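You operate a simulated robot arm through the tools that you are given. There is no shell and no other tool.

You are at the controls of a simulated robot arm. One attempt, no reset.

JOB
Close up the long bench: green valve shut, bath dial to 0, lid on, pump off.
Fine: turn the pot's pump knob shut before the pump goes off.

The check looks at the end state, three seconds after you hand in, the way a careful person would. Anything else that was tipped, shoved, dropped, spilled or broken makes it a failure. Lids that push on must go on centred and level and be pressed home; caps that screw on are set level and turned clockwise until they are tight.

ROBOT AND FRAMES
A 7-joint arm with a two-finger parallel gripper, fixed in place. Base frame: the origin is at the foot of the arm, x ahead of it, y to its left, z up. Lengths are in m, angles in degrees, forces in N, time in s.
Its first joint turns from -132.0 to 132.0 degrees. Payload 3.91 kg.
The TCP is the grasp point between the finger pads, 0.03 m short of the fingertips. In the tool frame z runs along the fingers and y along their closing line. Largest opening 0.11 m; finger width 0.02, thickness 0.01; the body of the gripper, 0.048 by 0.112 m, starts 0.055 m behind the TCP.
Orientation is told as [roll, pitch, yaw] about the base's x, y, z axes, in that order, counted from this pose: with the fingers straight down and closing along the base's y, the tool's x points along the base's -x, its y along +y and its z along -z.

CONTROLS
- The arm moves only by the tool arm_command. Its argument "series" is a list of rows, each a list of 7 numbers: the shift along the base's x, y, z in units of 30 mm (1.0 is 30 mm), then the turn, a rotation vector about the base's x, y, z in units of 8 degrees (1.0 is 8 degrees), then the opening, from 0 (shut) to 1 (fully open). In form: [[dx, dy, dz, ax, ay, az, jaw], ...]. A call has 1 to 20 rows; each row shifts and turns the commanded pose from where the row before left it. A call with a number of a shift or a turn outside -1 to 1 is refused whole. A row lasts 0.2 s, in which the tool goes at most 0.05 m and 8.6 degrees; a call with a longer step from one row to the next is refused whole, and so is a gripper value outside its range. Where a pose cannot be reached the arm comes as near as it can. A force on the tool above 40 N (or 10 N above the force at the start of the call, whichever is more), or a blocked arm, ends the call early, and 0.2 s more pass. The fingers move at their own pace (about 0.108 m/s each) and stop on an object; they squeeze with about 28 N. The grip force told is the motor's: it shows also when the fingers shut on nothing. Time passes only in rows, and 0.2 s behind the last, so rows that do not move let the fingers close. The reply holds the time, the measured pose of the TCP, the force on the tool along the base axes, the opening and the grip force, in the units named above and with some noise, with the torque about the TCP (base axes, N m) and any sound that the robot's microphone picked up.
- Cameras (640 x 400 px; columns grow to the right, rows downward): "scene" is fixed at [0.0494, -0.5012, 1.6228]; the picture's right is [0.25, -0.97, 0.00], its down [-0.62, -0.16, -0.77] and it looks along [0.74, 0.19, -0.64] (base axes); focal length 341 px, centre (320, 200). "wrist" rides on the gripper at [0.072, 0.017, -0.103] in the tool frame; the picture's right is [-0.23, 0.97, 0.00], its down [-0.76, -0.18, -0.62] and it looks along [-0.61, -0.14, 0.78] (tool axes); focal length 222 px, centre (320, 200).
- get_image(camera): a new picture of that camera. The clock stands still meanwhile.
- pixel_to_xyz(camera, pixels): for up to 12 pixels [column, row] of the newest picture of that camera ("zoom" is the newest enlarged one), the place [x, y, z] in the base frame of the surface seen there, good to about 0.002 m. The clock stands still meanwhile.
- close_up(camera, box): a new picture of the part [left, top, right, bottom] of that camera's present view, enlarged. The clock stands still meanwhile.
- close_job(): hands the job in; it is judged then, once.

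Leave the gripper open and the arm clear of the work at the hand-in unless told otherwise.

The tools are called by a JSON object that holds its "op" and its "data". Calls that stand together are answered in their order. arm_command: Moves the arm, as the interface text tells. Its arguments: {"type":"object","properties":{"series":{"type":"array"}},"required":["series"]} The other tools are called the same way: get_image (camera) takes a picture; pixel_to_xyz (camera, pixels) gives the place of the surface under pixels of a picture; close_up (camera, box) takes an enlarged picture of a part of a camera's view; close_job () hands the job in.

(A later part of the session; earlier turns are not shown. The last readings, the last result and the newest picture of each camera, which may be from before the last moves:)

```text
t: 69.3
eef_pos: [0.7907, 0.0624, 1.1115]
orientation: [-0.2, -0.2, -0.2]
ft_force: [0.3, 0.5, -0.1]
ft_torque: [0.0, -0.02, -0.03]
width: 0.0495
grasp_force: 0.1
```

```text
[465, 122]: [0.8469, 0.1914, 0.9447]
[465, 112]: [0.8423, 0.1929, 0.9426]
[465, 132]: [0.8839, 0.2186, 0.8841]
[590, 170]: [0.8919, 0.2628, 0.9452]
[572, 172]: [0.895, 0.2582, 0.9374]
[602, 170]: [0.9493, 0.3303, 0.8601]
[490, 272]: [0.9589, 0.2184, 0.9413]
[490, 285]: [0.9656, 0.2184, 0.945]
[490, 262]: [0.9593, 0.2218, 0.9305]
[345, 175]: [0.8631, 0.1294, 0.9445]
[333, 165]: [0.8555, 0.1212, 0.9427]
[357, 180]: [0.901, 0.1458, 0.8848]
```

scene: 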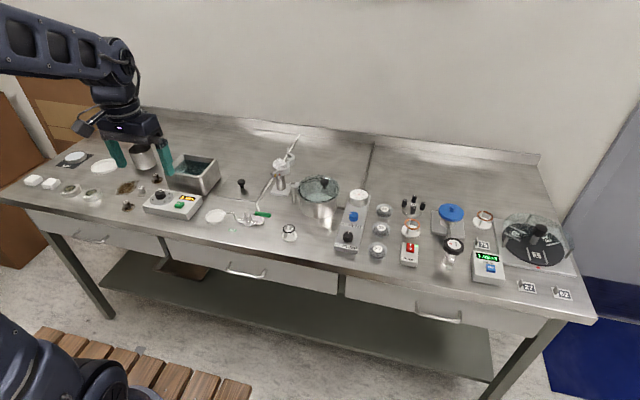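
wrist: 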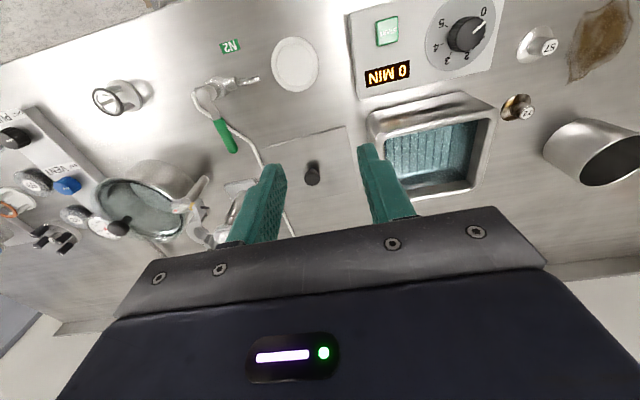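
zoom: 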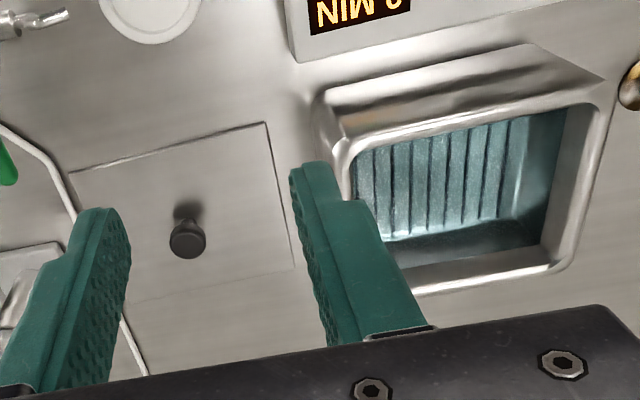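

Lid: 128 × 146 mm, centre ≈ (0.921, 0.0175), turned ≈ +1.6°; its knob head is 24 mm wide, z 0.885–0.895. For the bath, I'll move over for a better view of its rim.

{"op": "arm_command", "data": {"series": [[-0.3, 0.9, 0, 0, 0, 0, 0.45], [-0.3, 0.9, 0, 0, 0, 0, 0.45], [-0.3, 0.9, 0, 0, 0, 0, 0.9], [0, 0.9, 0, 0, 0, 0, 1], [0, 0.7, 0, 0, 0, 0, 1], [0, 0, 0, 0, 0, 0, 1]]}}

{"op": "get_image", "data": {"camera": "wrist"}}

{"op": "close_up", "data": {"camera": "wrist", "box": [220, 100, 420, 240]}}

```text
t: 70.7
eef_pos: [0.764, 0.1924, 1.109]
orientation: [-0.2, -0.1, -0.1]
ft_force: [-0.2, 0.3, -0.6]
ft_torque: [0.0, 0.0, -0.01]
width: 0.1101
grasp_force: 0.0
```

```text
taken
```

wrist: 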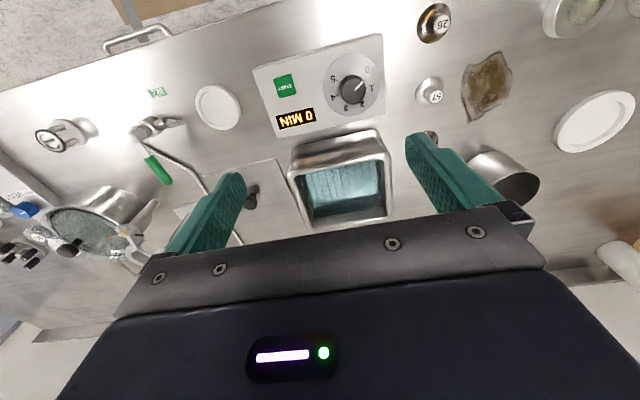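

```text
2.86 times, centred on (320, 170) of wrist
```

zoom: 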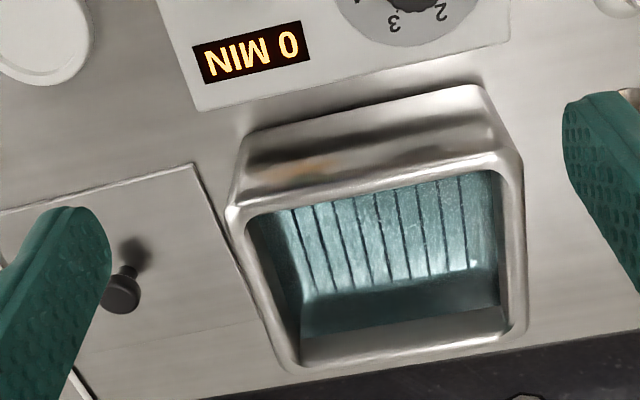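

{"op": "close_up", "data": {"camera": "wrist", "box": [280, 130, 410, 240]}}

```text
3.64 times, centred on (345, 185) of wrist
```

zoom: 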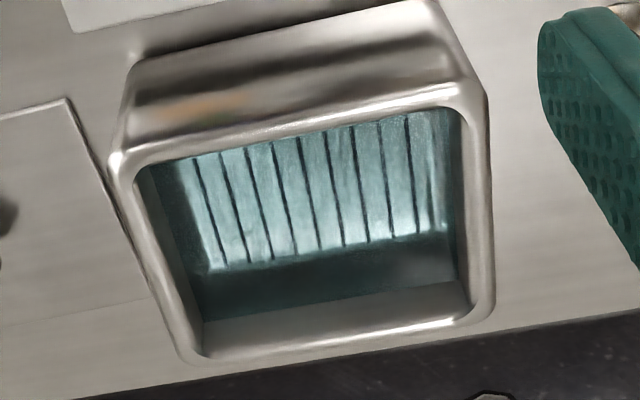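

Sampling along the rim's outer and inner edges.

{"op": "pixel_to_xyz", "data": {"camera": "zoom", "pixels": [[180, 143], [240, 131], [300, 119], [360, 106], [420, 94], [180, 150], [240, 138], [300, 126], [360, 113], [420, 101], [300, 133], [240, 146]]}}

{"op": "pixel_to_xyz", "data": {"camera": "zoom", "pixels": [[484, 150], [488, 200], [492, 250], [476, 150], [480, 200], [484, 250], [470, 150], [124, 200], [144, 250], [164, 300], [132, 200], [118, 200]]}}

{"op": "pixel_to_xyz", "data": {"camera": "zoom", "pixels": [[240, 352], [300, 344], [360, 336], [420, 328], [240, 358], [300, 350], [360, 342], [420, 333], [300, 338], [150, 250], [156, 250], [138, 250]]}}

```text
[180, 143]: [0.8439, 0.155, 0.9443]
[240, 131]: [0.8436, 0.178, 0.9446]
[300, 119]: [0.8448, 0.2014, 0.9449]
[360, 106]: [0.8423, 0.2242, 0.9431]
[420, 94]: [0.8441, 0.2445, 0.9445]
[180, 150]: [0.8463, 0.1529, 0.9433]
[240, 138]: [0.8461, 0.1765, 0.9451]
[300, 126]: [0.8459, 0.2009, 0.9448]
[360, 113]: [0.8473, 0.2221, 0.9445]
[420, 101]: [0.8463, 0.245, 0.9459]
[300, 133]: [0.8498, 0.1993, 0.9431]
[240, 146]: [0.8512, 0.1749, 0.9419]
```

```text
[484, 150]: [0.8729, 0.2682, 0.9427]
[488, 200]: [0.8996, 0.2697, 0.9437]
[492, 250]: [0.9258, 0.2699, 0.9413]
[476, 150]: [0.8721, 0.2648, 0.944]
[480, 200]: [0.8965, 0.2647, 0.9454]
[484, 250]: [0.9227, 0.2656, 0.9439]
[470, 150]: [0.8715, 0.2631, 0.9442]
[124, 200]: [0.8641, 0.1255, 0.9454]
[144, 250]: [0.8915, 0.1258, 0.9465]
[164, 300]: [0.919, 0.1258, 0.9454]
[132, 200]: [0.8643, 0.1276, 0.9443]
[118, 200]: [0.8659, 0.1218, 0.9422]
```

```text
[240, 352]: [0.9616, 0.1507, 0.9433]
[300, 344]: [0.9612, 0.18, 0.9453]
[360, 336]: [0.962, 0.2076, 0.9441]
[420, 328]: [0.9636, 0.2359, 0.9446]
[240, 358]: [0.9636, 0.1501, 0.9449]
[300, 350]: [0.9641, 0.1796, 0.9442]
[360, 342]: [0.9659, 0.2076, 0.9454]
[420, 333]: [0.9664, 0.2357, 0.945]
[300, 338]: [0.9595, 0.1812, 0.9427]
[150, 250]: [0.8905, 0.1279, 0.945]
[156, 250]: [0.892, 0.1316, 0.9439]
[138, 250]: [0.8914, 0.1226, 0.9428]
```

The bath is square to the axes, rim crest at z 0.945, centre ≈ (0.9043, 0.195). Now to the lid: hovering nearer for a refined view.

{"op": "arm_command", "data": {"series": [[0.3, -0.83, 0, 0, 0, 0, 0.6], [0.3, -0.83, 0, 0, 0, 0, 0.45], [0.3, -0.83, 0, 0, 0, 0, 0.45], [0.3, -0.83, -0.3, 0, 0, 0, 0.45], [0.3, -0.83, -0.5, 0, 0, 0, 0.45], [0.3, -0.83, -0.6, 0, 0, 0, 0.45], [0.3, -0.83, -0.6, 0, 0, 0, 0.45], [0, 0, 0, 0, 0, 0, 0.45]]}}

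{"op": "get_image", "data": {"camera": "wrist"}}

{"op": "close_up", "data": {"camera": "wrist", "box": [220, 60, 460, 240]}}

```text
t: 72.5
eef_pos: [0.827, 0.018, 1.0523]
orientation: [-0.1, -0.1, -0.1]
ft_force: [0.5, 0.1, 0.3]
ft_torque: [0.0, 0.02, 0.02]
width: 0.0496
grasp_force: 0.0
```

```text
taken
```

wrist: 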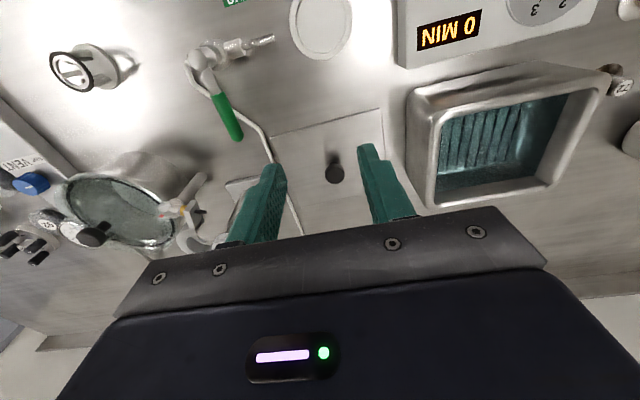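

```text
2.22 times, centred on (340, 150) of wrist
```

zoom: 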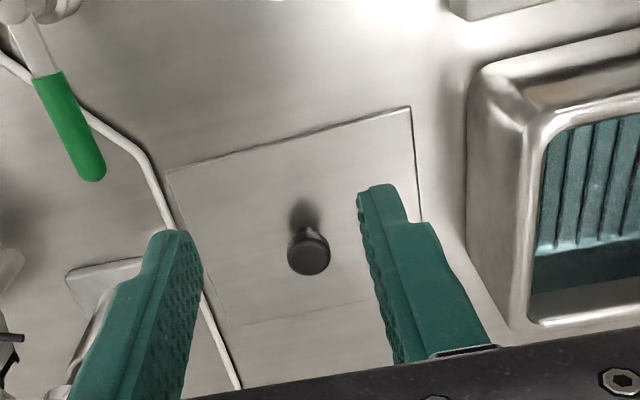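

{"op": "pixel_to_xyz", "data": {"camera": "zoom", "pixels": [[170, 174], [230, 156], [290, 141], [350, 125], [407, 110], [414, 150], [420, 200], [309, 257], [291, 253], [328, 255], [309, 273], [309, 238]]}}

{"op": "pixel_to_xyz", "data": {"camera": "zoom", "pixels": [[168, 177], [229, 162], [408, 114], [411, 130], [233, 322], [300, 313], [345, 306], [195, 245], [210, 290], [310, 265], [300, 262], [320, 262]]}}

```text
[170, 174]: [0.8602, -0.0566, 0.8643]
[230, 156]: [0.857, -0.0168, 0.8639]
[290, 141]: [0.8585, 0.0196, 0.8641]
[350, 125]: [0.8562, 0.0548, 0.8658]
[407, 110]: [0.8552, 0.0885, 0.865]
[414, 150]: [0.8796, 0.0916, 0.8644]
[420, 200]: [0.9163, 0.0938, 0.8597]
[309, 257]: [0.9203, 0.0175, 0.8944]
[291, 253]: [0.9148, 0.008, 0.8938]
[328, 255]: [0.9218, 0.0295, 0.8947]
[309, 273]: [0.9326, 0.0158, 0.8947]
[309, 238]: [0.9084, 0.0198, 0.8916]
```

```text
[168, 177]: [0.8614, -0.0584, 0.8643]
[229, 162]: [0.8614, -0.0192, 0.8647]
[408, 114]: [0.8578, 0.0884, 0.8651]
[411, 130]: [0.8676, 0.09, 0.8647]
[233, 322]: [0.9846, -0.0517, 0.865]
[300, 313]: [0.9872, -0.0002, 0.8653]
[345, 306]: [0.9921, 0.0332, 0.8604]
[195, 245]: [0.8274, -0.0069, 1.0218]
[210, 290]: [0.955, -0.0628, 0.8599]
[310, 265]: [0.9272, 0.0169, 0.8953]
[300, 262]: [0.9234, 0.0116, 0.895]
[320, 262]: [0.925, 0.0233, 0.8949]
```

Lid yaw ≈ +2°, knob centre ≈ (0.921, 0.0186), head top z 0.895, lid top 0.865. I'll turn the tool +2°, go over the knob, and lower to z≈0.935.

{"op": "arm_command", "data": {"series": [[0.783, 0.01, 0, 0, 0, 0.25, 0.45], [0.783, 0.01, 0, 0, 0, 0, 0.45], [0.783, 0, -0.3, 0, 0, 0, 0.45], [0.783, 0, -0.6, 0, 0, 0, 0.45], [0, 0, -1, 0, 0, 0, 0.45], [0, 0, -1, 0, 0, 0, 0.45], [0, 0, -1, 0, 0, 0, 0.45], [0, 0, 0, 0, 0, 0, 0.45]]}}

{"op": "arm_command", "data": {"series": [[0, 0, 0, 0, 0, 0, 0.45]]}}

{"op": "close_up", "data": {"camera": "wrist", "box": [220, 60, 460, 240]}}

{"op": "close_up", "data": {"camera": "scene", "box": [185, 145, 285, 221]}}

```text
t: 74.3
eef_pos: [0.9215, 0.0164, 0.9348]
orientation: [-0.2, 0.0, 1.9]
ft_force: [-0.3, -0.5, -0.7]
ft_torque: [-0.01, 0.01, -0.01]
width: 0.0494
grasp_force: 0.0
```

```text
t: 74.7
eef_pos: [0.9223, 0.0159, 0.9348]
orientation: [-0.2, -0.1, 1.9]
ft_force: [-0.3, -0.1, -0.5]
ft_torque: [0.02, 0.0, 0.02]
width: 0.0497
grasp_force: 0.0
```

```text
2.22 times, centred on (340, 150) of wrist
```

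zoom: 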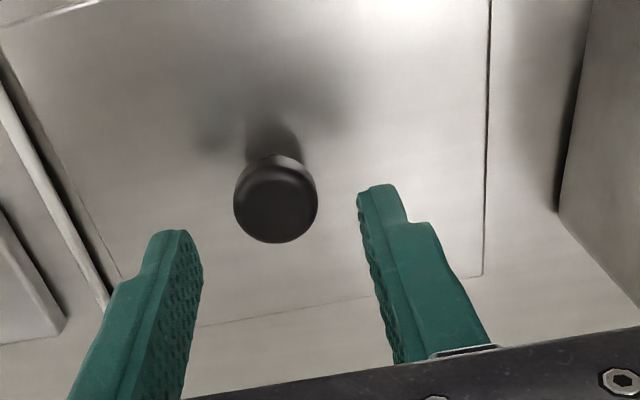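

```text
5.26 times, centred on (235, 183) of scene
```

zoom: 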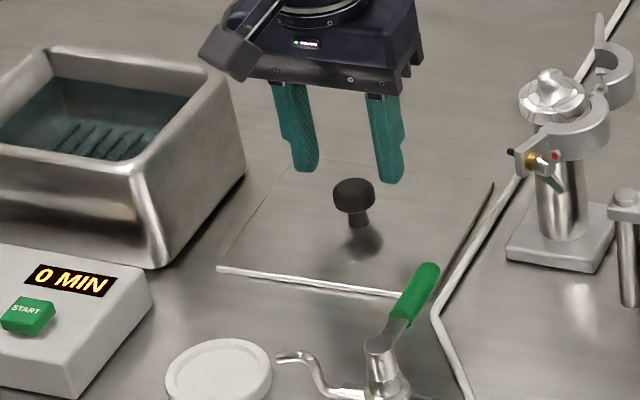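

Refining with the knob's and lid's edges in this closer wrist view would use the newest zoom of the wrist; taking it again and measuring.

{"op": "close_up", "data": {"camera": "wrist", "box": [220, 60, 460, 240]}}

{"op": "pixel_to_xyz", "data": {"camera": "zoom", "pixels": [[237, 205], [315, 205], [276, 240], [276, 170], [486, 200], [482, 272], [488, 50], [205, 327], [365, 298], [100, 250], [276, 205], [276, 150]]}}

```text
2.22 times, centred on (340, 150) of wrist
```

zoom: 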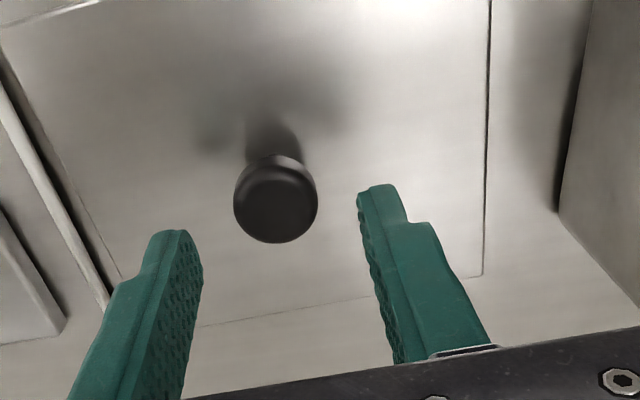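

```text
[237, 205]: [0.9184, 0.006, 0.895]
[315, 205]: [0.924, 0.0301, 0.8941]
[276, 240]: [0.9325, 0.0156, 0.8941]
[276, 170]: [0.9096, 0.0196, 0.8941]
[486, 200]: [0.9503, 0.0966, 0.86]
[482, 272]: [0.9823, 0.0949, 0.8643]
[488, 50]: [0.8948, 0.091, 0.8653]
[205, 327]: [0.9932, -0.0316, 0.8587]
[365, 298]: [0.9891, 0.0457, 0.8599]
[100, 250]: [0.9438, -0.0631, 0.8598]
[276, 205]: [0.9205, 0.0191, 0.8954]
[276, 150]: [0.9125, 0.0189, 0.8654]
```

Knob centre (0.921, 0.018) coincides with the lid centre. Correcting +2 mm in y, lowering to z 0.900 (tips at 0.870), and closing.

{"op": "arm_command", "data": {"series": [[-0.02, 0.06, -0.6, 0, 0, 0, 0.45], [0, 0, -0.56, 0, 0, 0, 0.45], [0, 0, 0, 0, 0, 0, 0.3], [0, 0, 0, 0, 0, 0, 0.1], [0, 0, 0, 0, 0, 0, 0.1], [0, 0, 0, 0, 0, 0, 0.1]]}}

{"op": "close_up", "data": {"camera": "scene", "box": [185, 145, 285, 221]}}

```text
t: 76.1
eef_pos: [0.9221, 0.0182, 0.8998]
orientation: [-0.2, -0.2, 1.9]
ft_force: [1.4, -0.4, 3.3]
ft_torque: [-0.05, -0.06, -0.03]
width: 0.0267
grasp_force: 28.0
```

```text
5.26 times, centred on (235, 183) of scene
```

zoom: 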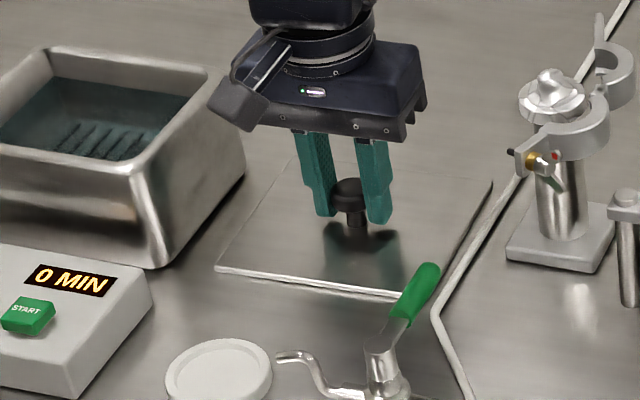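

Knob head held (26.7 mm). Lifting straight up, slowly at first, to z≈1.03.

{"op": "arm_command", "data": {"series": [[0, 0, 0.2, 0, 0, 0, 0.1], [0, 0, 0.4, 0, 0, 0, 0.1], [0, 0, 0.6, 0, 0, 0, 0.1], [0, 0, 0.8, 0, 0, 0, 0.1], [0, 0, 0.8, 0, 0, 0, 0.1], [0, 0, 0.8, 0, 0, 0, 0.1], [0, 0, 0.6, 0, 0, 0, 0.1], [0, 0, 0, 0, 0, 0, 0.1]]}}

{"op": "get_image", "data": {"camera": "wrist"}}

{"op": "close_up", "data": {"camera": "scene", "box": [155, 125, 285, 221]}}

```text
t: 77.9
eef_pos: [0.92, 0.018, 1.0269]
orientation: [-0.2, -0.1, 1.9]
ft_force: [-0.7, 0.5, 0.3]
ft_torque: [-0.02, -0.02, -0.01]
width: 0.0107
grasp_force: 0.0
```

```text
taken
```

wrist: 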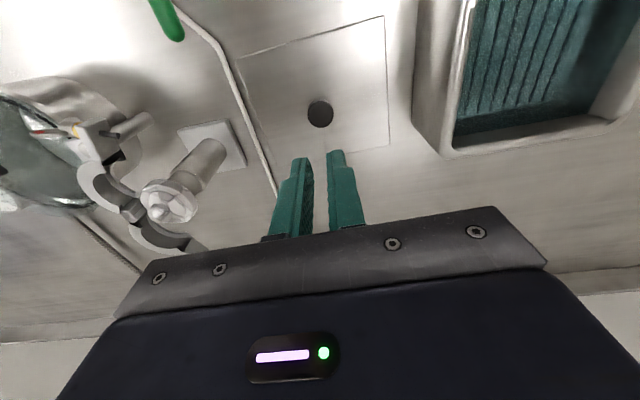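

```text
4.17 times, centred on (220, 173) of scene
```

zoom: 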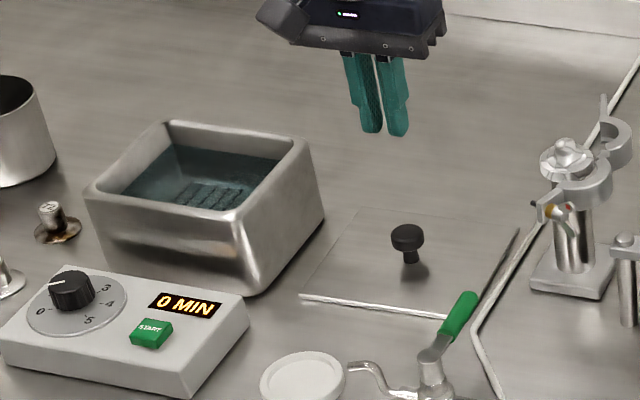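

The knob slipped out; the lid is still in place. I'll check the knob's shape closely before gripping again.

{"op": "close_up", "data": {"camera": "scene", "box": [230, 170, 255, 195]}}

{"op": "close_up", "data": {"camera": "wrist", "box": [290, 80, 350, 140]}}

```text
16.00 times, centred on (242, 182) of scene
```

zoom: 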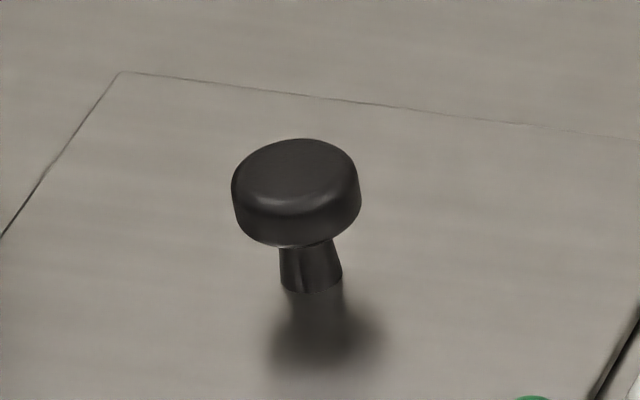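

```text
6.67 times, centred on (320, 110) of wrist
```

zoom: 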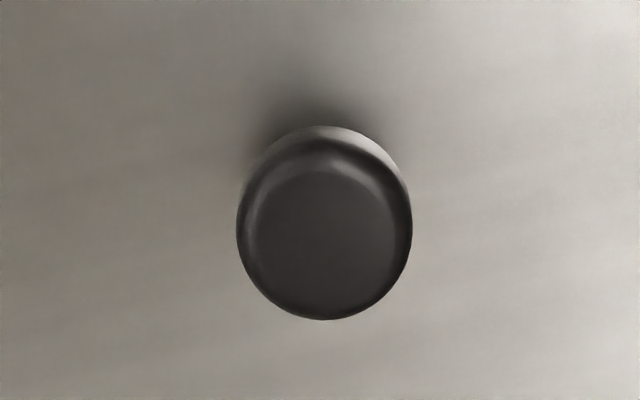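

The head is a plain disc with ~8 mm straight side. I'll go lower this time (tips just above the plate) with full squeeze and lift very slowly.

{"op": "arm_command", "data": {"series": [[0, 0, 0, 0, 0, 0, 0.45], [0, 0, -0.9, 0, 0, 0, 0.45], [0, 0, -1, 0, 0, 0, 0.45], [0, 0, -1, 0, 0, 0, 0.45], [0, 0, -0.8, 0, 0, 0, 0.45], [0, 0, -0.35, 0, 0, 0, 0.45], [0, 0, -0.27, 0, 0, 0, 0.45], [0, 0, 0, 0, 0, 0, 0.45]]}}

{"op": "arm_command", "data": {"series": [[0, 0, 0, 0, 0, 0, 0.1], [0, 0, 0, 0, 0, 0, 0], [0, 0, 0, 0, 0, 0, 0], [0, 0, 0, 0, 0, 0, 0]]}}

{"op": "close_up", "data": {"camera": "scene", "box": [225, 160, 265, 195]}}

```text
t: 79.7
eef_pos: [0.9211, 0.0195, 0.8965]
orientation: [-0.3, -0.1, 1.8]
ft_force: [0.1, 0.3, 0.8]
ft_torque: [0.04, 0.01, -0.01]
width: 0.0495
grasp_force: 0.0
```

```text
t: 80.7
eef_pos: [0.9212, 0.0195, 0.8964]
orientation: [-0.2, 0.0, 1.9]
ft_force: [0.6, 0.5, 0.7]
ft_torque: [-0.04, -0.03, 0.01]
width: 0.0266
grasp_force: 28.8
```

```text
11.43 times, centred on (245, 178) of scene
```

zoom: 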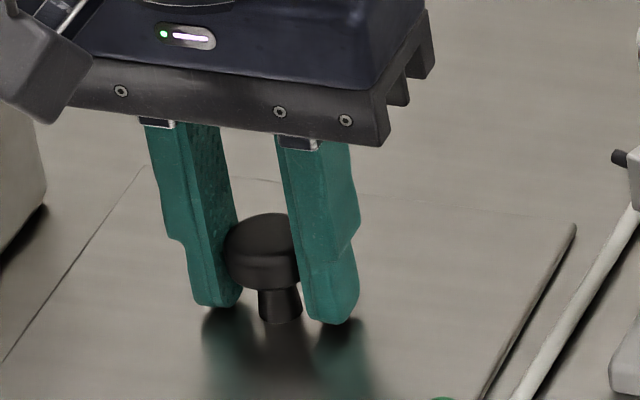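

Firmly around the head. Lifting 3 mm to read the load.

{"op": "arm_command", "data": {"series": [[0, 0, 0.03, 0, 0, 0, 0], [0, 0, 0.03, 0, 0, 0, 0], [0, 0, 0.04, 0, 0, 0, 0]]}}

{"op": "arm_command", "data": {"series": [[0, 0, 0.05, 0, 0, 0, 0], [0, 0, 0.05, 0, 0, 0, 0]]}}

{"op": "close_up", "data": {"camera": "scene", "box": [185, 145, 285, 221]}}

```text
t: 81.5
eef_pos: [0.9212, 0.0184, 0.8996]
orientation: [-0.3, -0.1, 1.9]
ft_force: [-0.5, 0.2, -1.7]
ft_torque: [0.04, -0.01, 0.01]
width: 0.0269
grasp_force: 27.6
```

```text
t: 82.1
eef_pos: [0.921, 0.0181, 0.9023]
orientation: [-0.2, -0.1, 2.0]
ft_force: [0.8, 0.5, -0.4]
ft_torque: [0.0, -0.01, -0.01]
width: 0.0266
grasp_force: 28.3
```

```text
5.26 times, centred on (235, 183) of scene
```

zoom: 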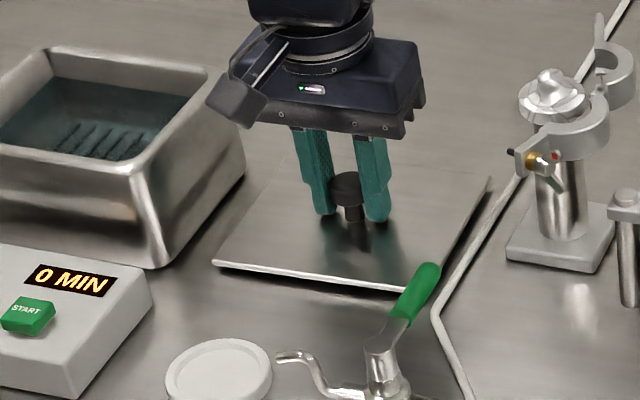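

The lid is up with the gripper. Lifting on slowly.

{"op": "arm_command", "data": {"series": [[0, 0, 0.1, 0, 0, 0, 0], [0, 0, 0.2, 0, 0, 0, 0], [0, 0, 0.3, 0, 0, 0, 0], [0, 0, 0.3, 0, 0, 0, 0], [0, 0, 0.3, 0, 0, 0, 0], [0, 0, 0.3, 0, 0, 0, 0], [0, 0, 0.2, 0, 0, 0, 0], [0, 0, 0.1, 0, 0, 0, 0]]}}

{"op": "close_up", "data": {"camera": "scene", "box": [175, 135, 285, 221]}}

{"op": "get_image", "data": {"camera": "wrist"}}

```text
t: 83.9
eef_pos: [0.9217, 0.019, 0.9564]
orientation: [-0.2, -0.1, 1.8]
ft_force: [-0.8, 0.2, -1.8]
ft_torque: [0.02, 0.01, 0.0]
width: 0.0268
grasp_force: 28.0
```

```text
4.65 times, centred on (230, 178) of scene
```

zoom: 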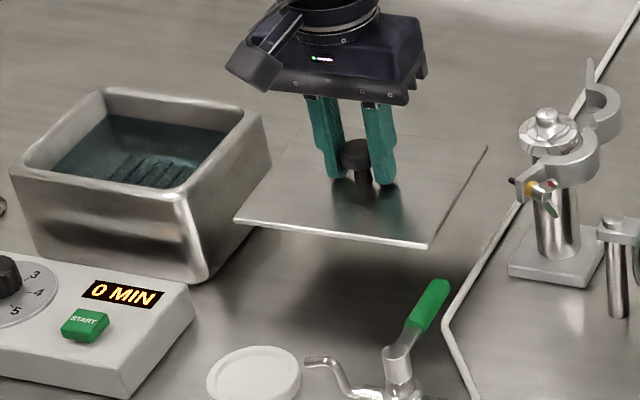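

```text
taken
```

wrist: 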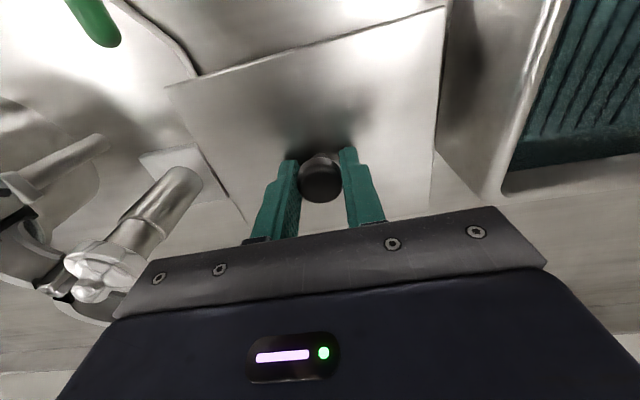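

Held level. Continue up to z≈1.02, then across to the bath centre (0.9045, 0.195), turning back 2° so the lid is square with the bath.

{"op": "arm_command", "data": {"series": [[0, 0, 0.2, 0, 0, 0, 0], [0, 0, 0.35, 0, 0, 0, 0], [0, 0, 0.4, 0, 0, 0, 0], [0, 0, 0.4, 0, 0, 0, 0], [0, 0, 0.4, 0, 0, 0, 0], [0, 0, 0.3, 0, 0, 0, 0], [0, 0, 0.1, 0, 0, 0, 0]]}}

{"op": "arm_command", "data": {"series": [[-0.02, 0.2, 0, 0, 0, -0.016, 0], [-0.04, 0.35, 0, 0, 0, -0.016, 0], [-0.04, 0.42, 0, 0, 0, -0.016, 0], [-0.04, 0.42, 0, 0, 0, -0.016, 0], [-0.04, 0.42, 0, 0, 0, -0.016, 0], [-0.04, 0.42, 0, 0, 0, -0.016, 0], [-0.04, 0.42, 0, 0, 0, -0.016, 0], [-0.04, 0.42, 0, 0, 0, -0.016, 0], [-0.04, 0.42, 0, 0, 0, -0.016, 0], [-0.04, 0.42, 0, 0, 0, -0.016, 0], [-0.04, 0.42, 0, 0, 0, -0.016, 0], [-0.04, 0.42, 0, 0, 0, -0.016, 0], [-0.04, 0.42, 0, 0, 0, -0.016, 0], [-0.04, 0.42, 0, 0, 0, -0.016, 0], [-0.02, 0.24, 0, 0, 0, -0.016, 0], [0, 0.05, 0, 0, 0, 0, 0], [0, 0, 0, 0, 0, 0, 0]]}}

{"op": "get_image", "data": {"camera": "wrist"}}

{"op": "close_up", "data": {"camera": "scene", "box": [125, 115, 255, 221]}}

```text
t: 85.5
eef_pos: [0.9217, 0.0192, 1.0213]
orientation: [-0.1, -0.1, 1.9]
ft_force: [0.2, 0.1, -2.0]
ft_torque: [-0.01, 0.01, -0.02]
width: 0.027
grasp_force: 27.6
```

```text
t: 89.1
eef_pos: [0.9051, 0.1957, 1.0205]
orientation: [-0.3, 0.0, 0.0]
ft_force: [-0.3, -0.7, -1.6]
ft_torque: [0.0, 0.0, 0.01]
width: 0.0269
grasp_force: 28.3
```

```text
taken
```

wrist: 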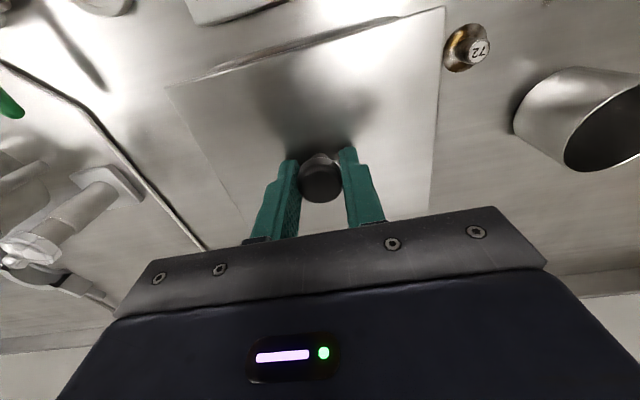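

```text
3.77 times, centred on (190, 168) of scene
```

zoom: 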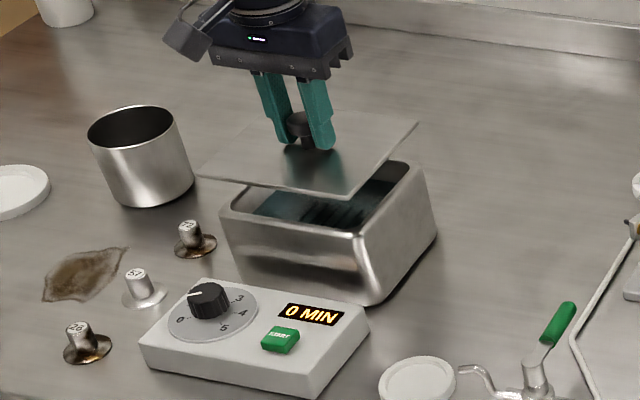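

The lid hangs over the bath. I'll lower to about 8–10 mm above the rim and check alignment.

{"op": "arm_command", "data": {"series": [[-0.01, -0.02, -0.2, 0, 0, 0, 0], [0, 0, -0.3, 0, 0, 0, 0], [0, 0, -0.3, 0, 0, 0, 0], [0, 0, -0.15, 0, 0, 0, 0], [0, 0, 0, 0, 0, 0, 0]]}}

{"op": "get_image", "data": {"camera": "wrist"}}

{"op": "close_up", "data": {"camera": "scene", "box": [155, 135, 235, 205]}}

```text
t: 90.3
eef_pos: [0.9051, 0.1948, 0.9927]
orientation: [-0.2, 0.0, -0.1]
ft_force: [0.6, -0.2, -1.4]
ft_torque: [0.0, 0.03, -0.01]
width: 0.0266
grasp_force: 27.9
```

```text
taken
```

wrist: 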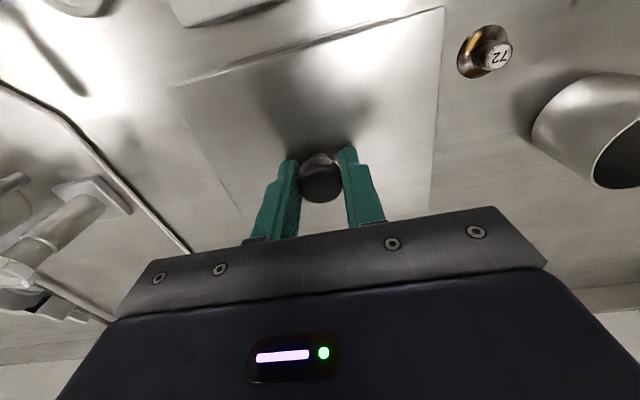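

```text
5.71 times, centred on (195, 170) of scene
```

zoom: 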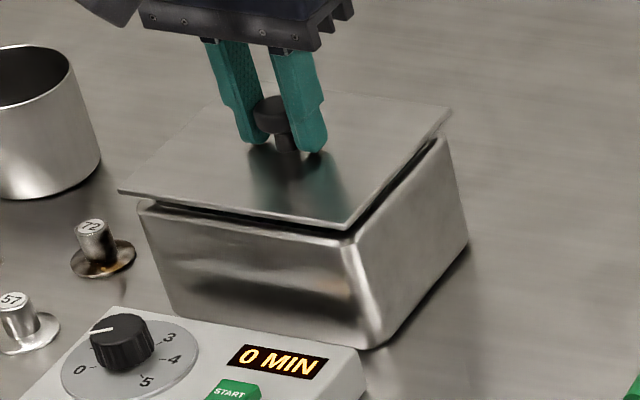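

Measuring the lid's corners and bath's visible upper side edges from the scene zoom.

{"op": "pixel_to_xyz", "data": {"camera": "zoom", "pixels": [[122, 187], [345, 223], [449, 112], [200, 201], [280, 214], [400, 165], [230, 232], [180, 224], [420, 185], [440, 165], [300, 250], [395, 210]]}}

{"op": "pixel_to_xyz", "data": {"camera": "wrist", "pixels": [[170, 92], [442, 10], [431, 205], [300, 52], [436, 120], [241, 215], [205, 152]]}}

```text
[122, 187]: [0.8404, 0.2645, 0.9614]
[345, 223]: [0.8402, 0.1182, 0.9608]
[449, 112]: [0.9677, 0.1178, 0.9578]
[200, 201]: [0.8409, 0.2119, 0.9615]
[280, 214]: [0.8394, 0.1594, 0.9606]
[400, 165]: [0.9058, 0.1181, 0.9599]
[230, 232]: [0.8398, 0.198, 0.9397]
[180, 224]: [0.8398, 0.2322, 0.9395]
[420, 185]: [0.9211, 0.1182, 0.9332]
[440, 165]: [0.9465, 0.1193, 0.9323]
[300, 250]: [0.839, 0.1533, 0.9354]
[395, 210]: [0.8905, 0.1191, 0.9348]
```

```text
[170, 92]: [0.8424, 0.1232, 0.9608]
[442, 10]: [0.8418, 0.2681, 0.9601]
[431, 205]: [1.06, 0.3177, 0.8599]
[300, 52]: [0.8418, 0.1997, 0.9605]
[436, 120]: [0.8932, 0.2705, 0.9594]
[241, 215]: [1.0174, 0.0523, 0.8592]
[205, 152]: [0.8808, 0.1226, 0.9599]
```

Scene camera: lid spans x 0.8404–0.9677, y 0.118–0.2645; the bath's front wall is x 0.8395 and right wall y 0.1187 – aligned within 1 mm, level. Lowering gently until contact.

{"op": "arm_command", "data": {"series": [[0, 0, -0.15, 0, 0, 0, 0], [0, 0, -0.1, 0, 0, 0, 0], [0, 0, -0.04, 0, 0, 0, 0], [0, 0, -0.03, 0, 0, 0, 0]]}}

{"op": "arm_command", "data": {"series": [[0, 0, -0.03, 0, 0, 0, 0]]}}

```text
t: 91.3
eef_pos: [0.9032, 0.1946, 0.9827]
orientation: [-0.3, 0.0, -0.1]
ft_force: [-0.3, -0.3, -1.7]
ft_torque: [0.02, -0.02, 0.02]
width: 0.0269
grasp_force: 28.6
```

```text
t: 91.7
eef_pos: [0.9046, 0.1945, 0.9817]
orientation: [-0.2, -0.1, -0.1]
ft_force: [-0.4, -0.2, -1.3]
ft_torque: [-0.12, 0.01, 0.0]
width: 0.0268
grasp_force: 28.3
```

Nearly touching; continuing in 1 mm steps.

{"op": "arm_command", "data": {"series": [[0, 0, -0.03, 0, 0, 0, 0]]}}

{"op": "arm_command", "data": {"series": [[0, 0, -0.03, 0, 0, 0, 0]]}}

{"op": "close_up", "data": {"camera": "scene", "box": [155, 135, 235, 205]}}

```text
t: 92.1
eef_pos: [0.9037, 0.1942, 0.9812]
orientation: [-0.2, -0.2, 0.0]
ft_force: [-3.2, -0.8, 11.8]
ft_torque: [-0.04, 0.47, -0.02]
width: 0.0269
grasp_force: 28.8
```

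```text
t: 92.5
eef_pos: [0.9033, 0.1934, 0.9822]
orientation: [-0.3, -0.2, 0.1]
ft_force: [-8.5, 0.2, 23.5]
ft_torque: [0.03, 0.09, 0.02]
width: 0.0272
grasp_force: 27.9
```

```text
5.71 times, centred on (195, 170) of scene
```

zoom: 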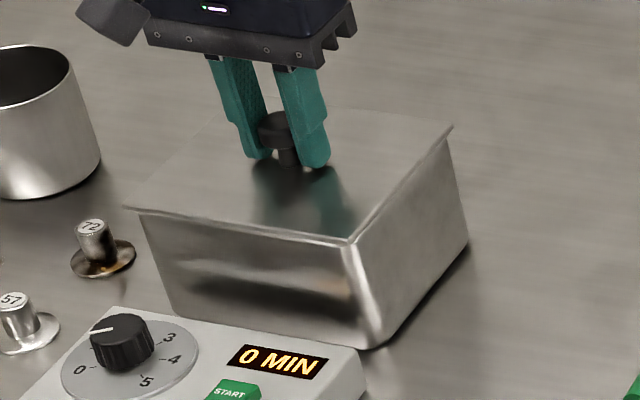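

The lid is seated (23 N down). I'll ease up 1 mm, open the fingers, and lift away straight.

{"op": "arm_command", "data": {"series": [[0.01, 0, 0.04, 0, 0, 0, 0], [0, 0, 0, 0, 0, 0, 0], [0, 0, 0, 0, 0, 0, 0.35], [0, 0, 0, 0, 0, 0, 0.5], [0, 0, 0, 0, 0, 0, 0.5], [0, 0, 0.3, 0, 0, 0, 0.5], [0, 0, 0.8, 0, 0, 0, 0.5], [0, 0, 1, 0, 0, 0, 0.5]]}}

{"op": "close_up", "data": {"camera": "scene", "box": [155, 135, 235, 205]}}

```text
t: 94.3
eef_pos: [0.9056, 0.1951, 1.0451]
orientation: [-0.3, 0.0, 0.0]
ft_force: [0.3, 0.0, -0.2]
ft_torque: [-0.02, -0.01, 0.02]
width: 0.0549
grasp_force: 0.1
```

```text
5.71 times, centred on (195, 170) of scene
```

zoom: 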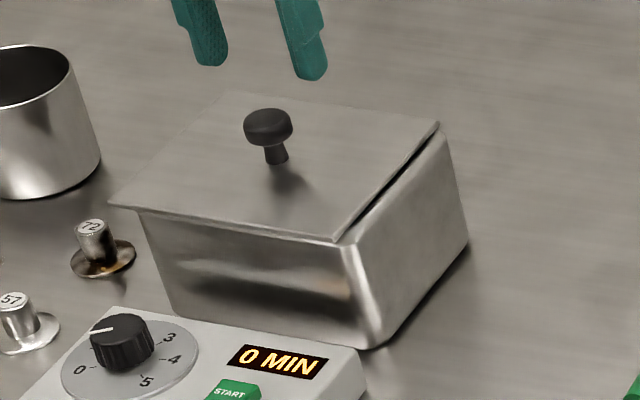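

The lid shifted slightly to the left when the fingers opened. Measuring its corners now.

{"op": "pixel_to_xyz", "data": {"camera": "zoom", "pixels": [[112, 202], [333, 237], [437, 124], [200, 217], [280, 229], [385, 178], [230, 97], [268, 115], [250, 125], [290, 125], [345, 246], [420, 175]]}}

{"op": "get_image", "data": {"camera": "wrist"}}

```text
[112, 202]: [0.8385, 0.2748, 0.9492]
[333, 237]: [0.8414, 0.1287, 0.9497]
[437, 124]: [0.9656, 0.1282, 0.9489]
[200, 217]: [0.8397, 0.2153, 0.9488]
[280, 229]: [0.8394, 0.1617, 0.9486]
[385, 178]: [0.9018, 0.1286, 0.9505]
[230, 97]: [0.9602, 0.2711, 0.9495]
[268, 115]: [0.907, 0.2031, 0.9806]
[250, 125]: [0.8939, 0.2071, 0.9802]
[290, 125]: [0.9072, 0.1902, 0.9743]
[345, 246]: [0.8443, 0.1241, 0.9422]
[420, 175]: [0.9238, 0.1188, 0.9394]
```

```text
taken
```

wrist: 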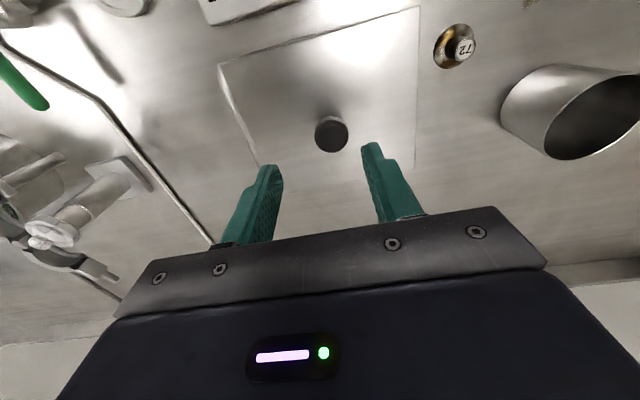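

The lid is level (z 0.949) but about 9.5 mm too far in +y. I'll lower the open fingers around the knob and push it back in -y with the left finger, then leave without gripping.

{"op": "arm_command", "data": {"series": [[-0.03, 0.323, 0, 0, 0, 0, 0.5], [0, 0, -0.7, 0, 0, 0, 0.5], [0, 0, -0.7, 0, 0, 0, 0.5], [0, 0, -0.6, 0, 0, 0, 0.5], [0, 0, 0, 0, 0, 0, 0.4], [0, 0, 0, 0, 0, 0, 0.4]]}}

{"op": "close_up", "data": {"camera": "scene", "box": [155, 135, 235, 205]}}

{"op": "close_up", "data": {"camera": "wrist", "box": [220, 60, 460, 240]}}

```text
t: 95.7
eef_pos: [0.9038, 0.2055, 0.9858]
orientation: [-0.1, -0.2, -0.1]
ft_force: [0.7, -0.6, 1.3]
ft_torque: [-0.01, 0.03, 0.02]
width: 0.0441
grasp_force: 0.1
```

```text
5.71 times, centred on (195, 170) of scene
```

zoom: 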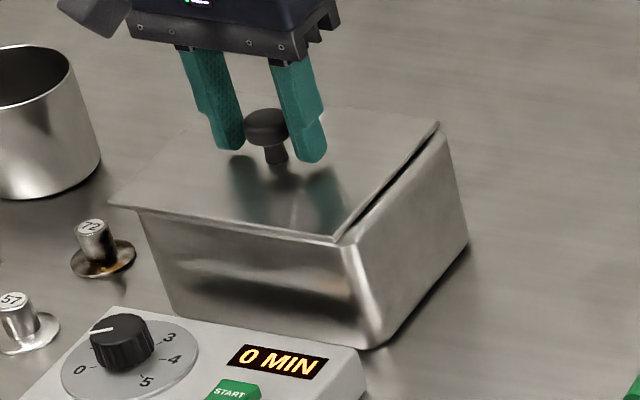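

```text
2.22 times, centred on (340, 150) of wrist
```

zoom: 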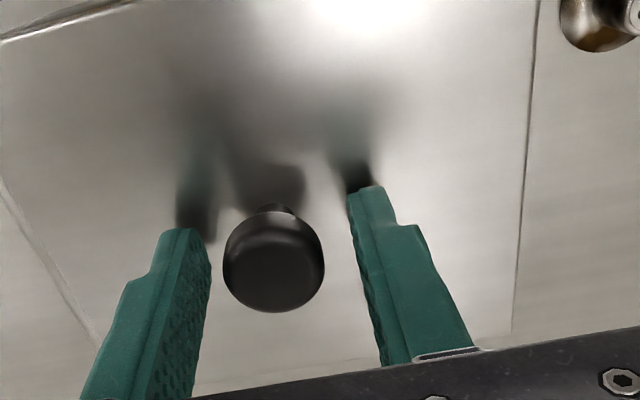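

Knob sits between the fingers. Pushing -y by 16 mm in small steps (contact after ~6–8 mm).

{"op": "arm_command", "data": {"series": [[0, -0.1, 0, 0, 0, 0, 0.4], [0, -0.1, 0, 0, 0, 0, 0.4], [0, -0.07, 0, 0, 0, 0, 0.4], [0, -0.07, 0, 0, 0, 0, 0.4], [0, -0.07, 0, 0, 0, 0, 0.4], [0, -0.07, 0, 0, 0, 0, 0.4], [0, -0.05, 0, 0, 0, 0, 0.4], [0, 0, 0, 0, 0, 0, 0.4]]}}

{"op": "close_up", "data": {"camera": "scene", "box": [155, 135, 235, 205]}}

```text
t: 97.5
eef_pos: [0.9039, 0.1884, 0.9846]
orientation: [-0.3, -0.1, -0.1]
ft_force: [0.0, 1.1, 0.5]
ft_torque: [-0.04, 0.03, -0.03]
width: 0.0446
grasp_force: 0.4
```

```text
5.71 times, centred on (195, 170) of scene
```

zoom: 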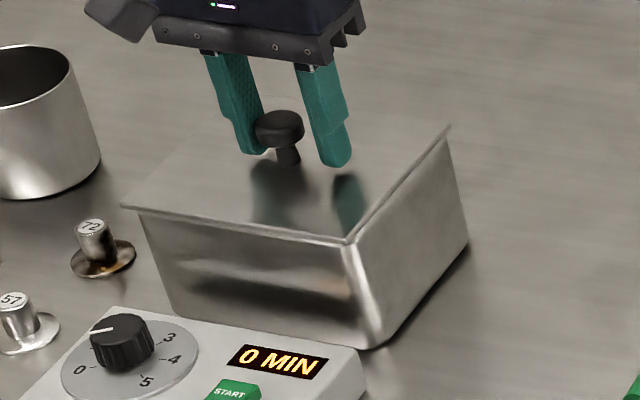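

Now measuring lid edges against the bath walls in this picture.

{"op": "pixel_to_xyz", "data": {"camera": "zoom", "pixels": [[125, 204], [344, 239], [447, 126], [395, 181], [370, 210], [200, 216], [290, 230], [180, 226], [240, 240], [400, 200], [430, 165], [380, 225]]}}

```text
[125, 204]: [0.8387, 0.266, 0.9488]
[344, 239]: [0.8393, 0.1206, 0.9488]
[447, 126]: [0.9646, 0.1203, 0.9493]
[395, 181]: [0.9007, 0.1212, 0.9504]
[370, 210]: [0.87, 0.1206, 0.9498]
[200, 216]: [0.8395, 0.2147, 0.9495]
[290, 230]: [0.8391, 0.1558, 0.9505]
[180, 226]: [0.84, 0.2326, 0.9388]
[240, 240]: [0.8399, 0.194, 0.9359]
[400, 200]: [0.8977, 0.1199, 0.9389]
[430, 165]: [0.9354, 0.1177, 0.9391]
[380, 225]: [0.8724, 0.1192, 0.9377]
```

The lid's right edge is now at y 0.1206, wall at ≈0.119; best estimate wants ~1.5 mm more. One more nudge, then back the finger off and lift clear.

{"op": "arm_command", "data": {"series": [[0, -0.03, 0, 0, 0, 0, 0.4], [0, -0.02, 0, 0, 0, 0, 0.4], [0, 0, 0, 0, 0, 0, 0.4], [0, 0.15, 0, 0, 0, 0, 0.45], [0, 0.1, 0, 0, 0, 0, 0.45], [0, 0, 0.4, 0, 0, 0, 0.45], [0, 0, 0.9, 0, 0, 0, 0.45], [-0.3, 0.4, 0.9, 0, 0, 0, 0.45], [-0.8, 0.8, 0.6, 0, 0, 0, 0.45], [-0.8, 0.9, 0, 0, 0, 0, 0.45], [-0.5, 0.9, 0, 0, 0, 0, 0.45], [0, 0.9, 0, 0, 0, 0, 0.45], [0, 0.7, 0, 0, 0, 0, 0.45]]}}

{"op": "get_image", "data": {"camera": "wrist"}}

{"op": "close_up", "data": {"camera": "scene", "box": [155, 135, 235, 205]}}

```text
t: 100.3
eef_pos: [0.8323, 0.3332, 1.0688]
orientation: [-0.1, -0.1, -0.1]
ft_force: [0.0, -1.4, -0.5]
ft_torque: [0.0, -0.01, 0.03]
width: 0.0493
grasp_force: 0.2
```

```text
taken
```

wrist: 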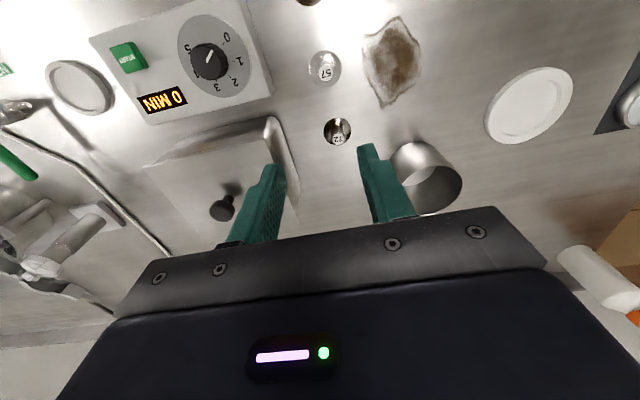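

```text
5.71 times, centred on (195, 170) of scene
```

zoom: 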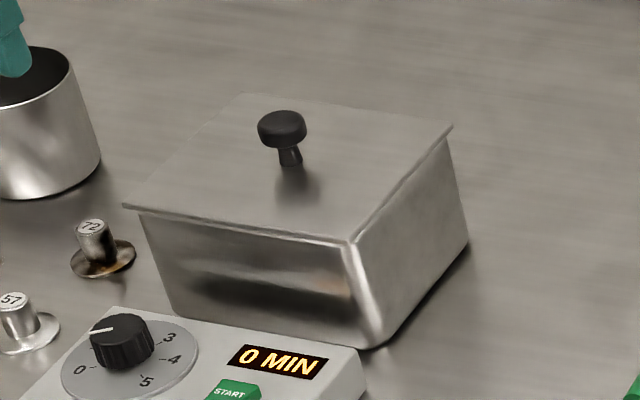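

The lid looks well placed. Checking the left side of lid vs wall in the wrist view.

{"op": "close_up", "data": {"camera": "wrist", "box": [130, 100, 310, 260]}}

```text
2.50 times, centred on (220, 180) of wrist
```

zoom: 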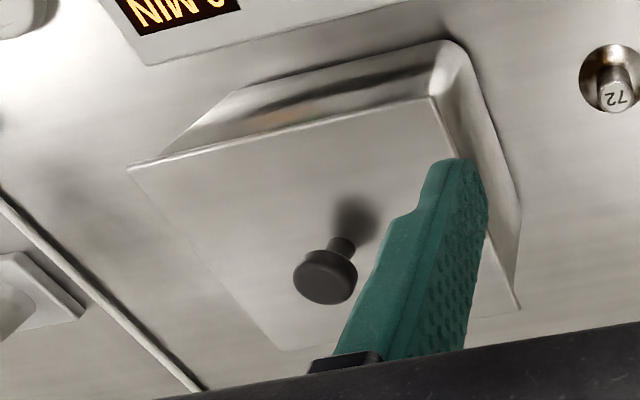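

{"op": "pixel_to_xyz", "data": {"camera": "zoom", "pixels": [[431, 101], [441, 125], [450, 150], [444, 110], [455, 125], [448, 95], [300, 127], [300, 118], [130, 167], [515, 300], [462, 140], [452, 118]]}}

{"op": "close_up", "data": {"camera": "scene", "box": [155, 135, 235, 205]}}

{"op": "pixel_to_xyz", "data": {"camera": "zoom", "pixels": [[127, 203], [347, 238], [449, 126], [395, 181], [372, 210], [400, 200], [430, 165], [385, 222], [200, 216], [180, 228], [240, 97], [345, 108]]}}

```text
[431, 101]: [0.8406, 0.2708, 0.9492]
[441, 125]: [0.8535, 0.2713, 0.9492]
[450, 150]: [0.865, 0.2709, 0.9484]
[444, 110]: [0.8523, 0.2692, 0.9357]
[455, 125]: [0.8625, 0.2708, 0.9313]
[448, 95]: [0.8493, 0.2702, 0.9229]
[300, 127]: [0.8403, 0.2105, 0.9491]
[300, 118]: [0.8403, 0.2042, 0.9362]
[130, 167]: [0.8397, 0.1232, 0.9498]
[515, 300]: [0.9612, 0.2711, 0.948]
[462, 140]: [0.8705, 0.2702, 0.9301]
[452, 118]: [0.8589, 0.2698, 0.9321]
```

```text
5.71 times, centred on (195, 170) of scene
```

zoom: 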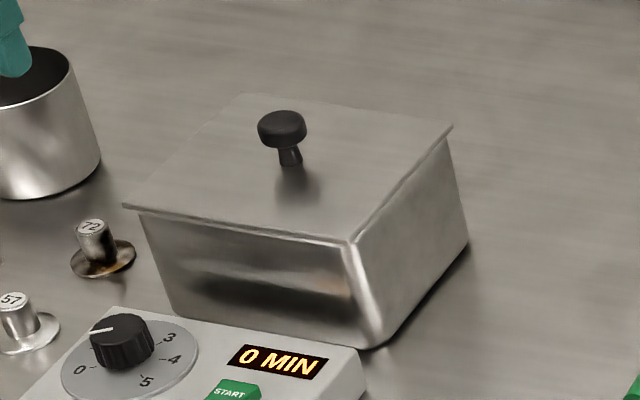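

```text
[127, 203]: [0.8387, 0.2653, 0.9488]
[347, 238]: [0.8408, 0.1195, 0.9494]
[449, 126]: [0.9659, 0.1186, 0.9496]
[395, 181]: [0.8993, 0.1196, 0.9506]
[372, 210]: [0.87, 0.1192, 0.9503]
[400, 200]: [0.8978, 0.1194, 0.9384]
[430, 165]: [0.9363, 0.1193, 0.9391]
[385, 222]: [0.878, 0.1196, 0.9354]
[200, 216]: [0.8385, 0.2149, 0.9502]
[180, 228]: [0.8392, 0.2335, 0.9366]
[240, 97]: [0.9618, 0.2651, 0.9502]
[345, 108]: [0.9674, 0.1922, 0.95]
```

The lid is centred within 1 mm on all sides and level (z≈0.949 everywhere). Now I'll retreat the arm up and back, and check the whole bench.

{"op": "arm_command", "data": {"series": [[-0.3, -0.2, 0.9, 0, 0, 0, 0.6], [-0.8, -0.6, 0.9, 0, 0, 0, 0.8], [-0.9, -0.8, 0.9, 0, 0, 0, 1], [-0.9, -0.8, 0.9, 0, 0, 0, 1], [-0.9, -0.8, 0.7, 0, 0, 0, 1], [-0.9, -0.8, 0.5, 0, 0, 0, 1], [-0.9, -0.8, 0.2, 0, 0, 0, 1], [-0.9, -0.8, 0, 0, 0, 0, 1], [-0.9, -0.8, 0, 0, 0, 0, 1], [-0.9, -0.8, 0, 0, 0, 0, 1]]}}

{"op": "get_image", "data": {"camera": "scene"}}

{"op": "close_up", "data": {"camera": "scene", "box": [130, 140, 290, 240]}}

{"op": "close_up", "data": {"camera": "scene", "box": [290, 170, 450, 280]}}

```text
t: 102.5
eef_pos: [0.5844, 0.1184, 1.2164]
orientation: [-0.3, 0.0, -0.1]
ft_force: [0.5, 0.7, 0.6]
ft_torque: [-0.05, 0.04, 0.02]
width: 0.1096
grasp_force: 0.0
```

```text
taken
```

scene: 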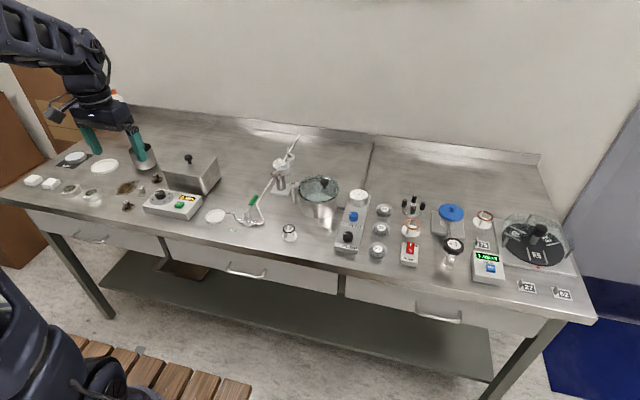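

```text
4.00 times, centred on (210, 190) of scene
```

zoom: 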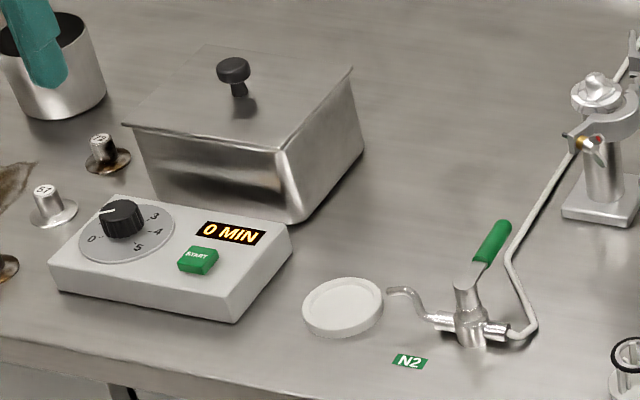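

```text
3.64 times, centred on (370, 225) of scene
```

zoom: 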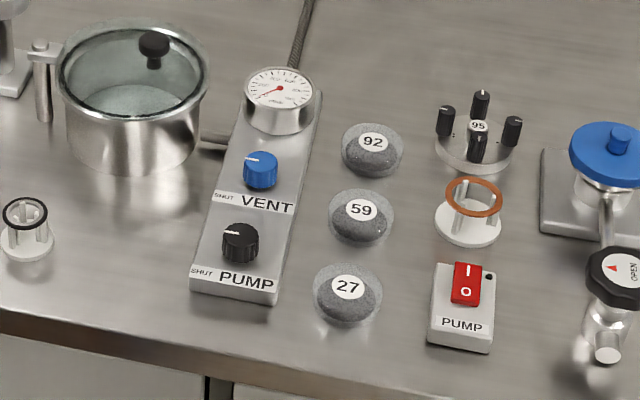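

All four look right: 0 MIN, lid on, lever across the pipe, PUMP knob at SHUT, rocker off. A last check of the lever angle.

{"op": "close_up", "data": {"camera": "scene", "box": [225, 185, 275, 230]}}

```text
8.89 times, centred on (250, 208) of scene
```

zoom: 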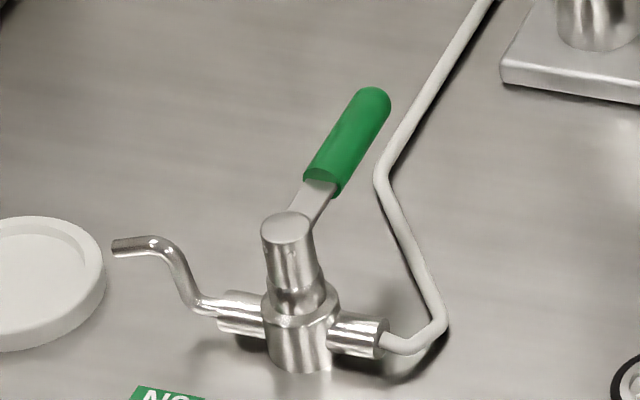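

{"op": "pixel_to_xyz", "data": {"camera": "zoom", "pixels": [[287, 230], [323, 175], [345, 140], [372, 95], [240, 305], [365, 328]]}}

```text
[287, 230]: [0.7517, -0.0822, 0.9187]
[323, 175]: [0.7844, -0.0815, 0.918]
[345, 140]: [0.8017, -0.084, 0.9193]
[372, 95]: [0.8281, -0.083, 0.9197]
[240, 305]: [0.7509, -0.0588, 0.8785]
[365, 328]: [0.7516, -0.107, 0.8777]
```

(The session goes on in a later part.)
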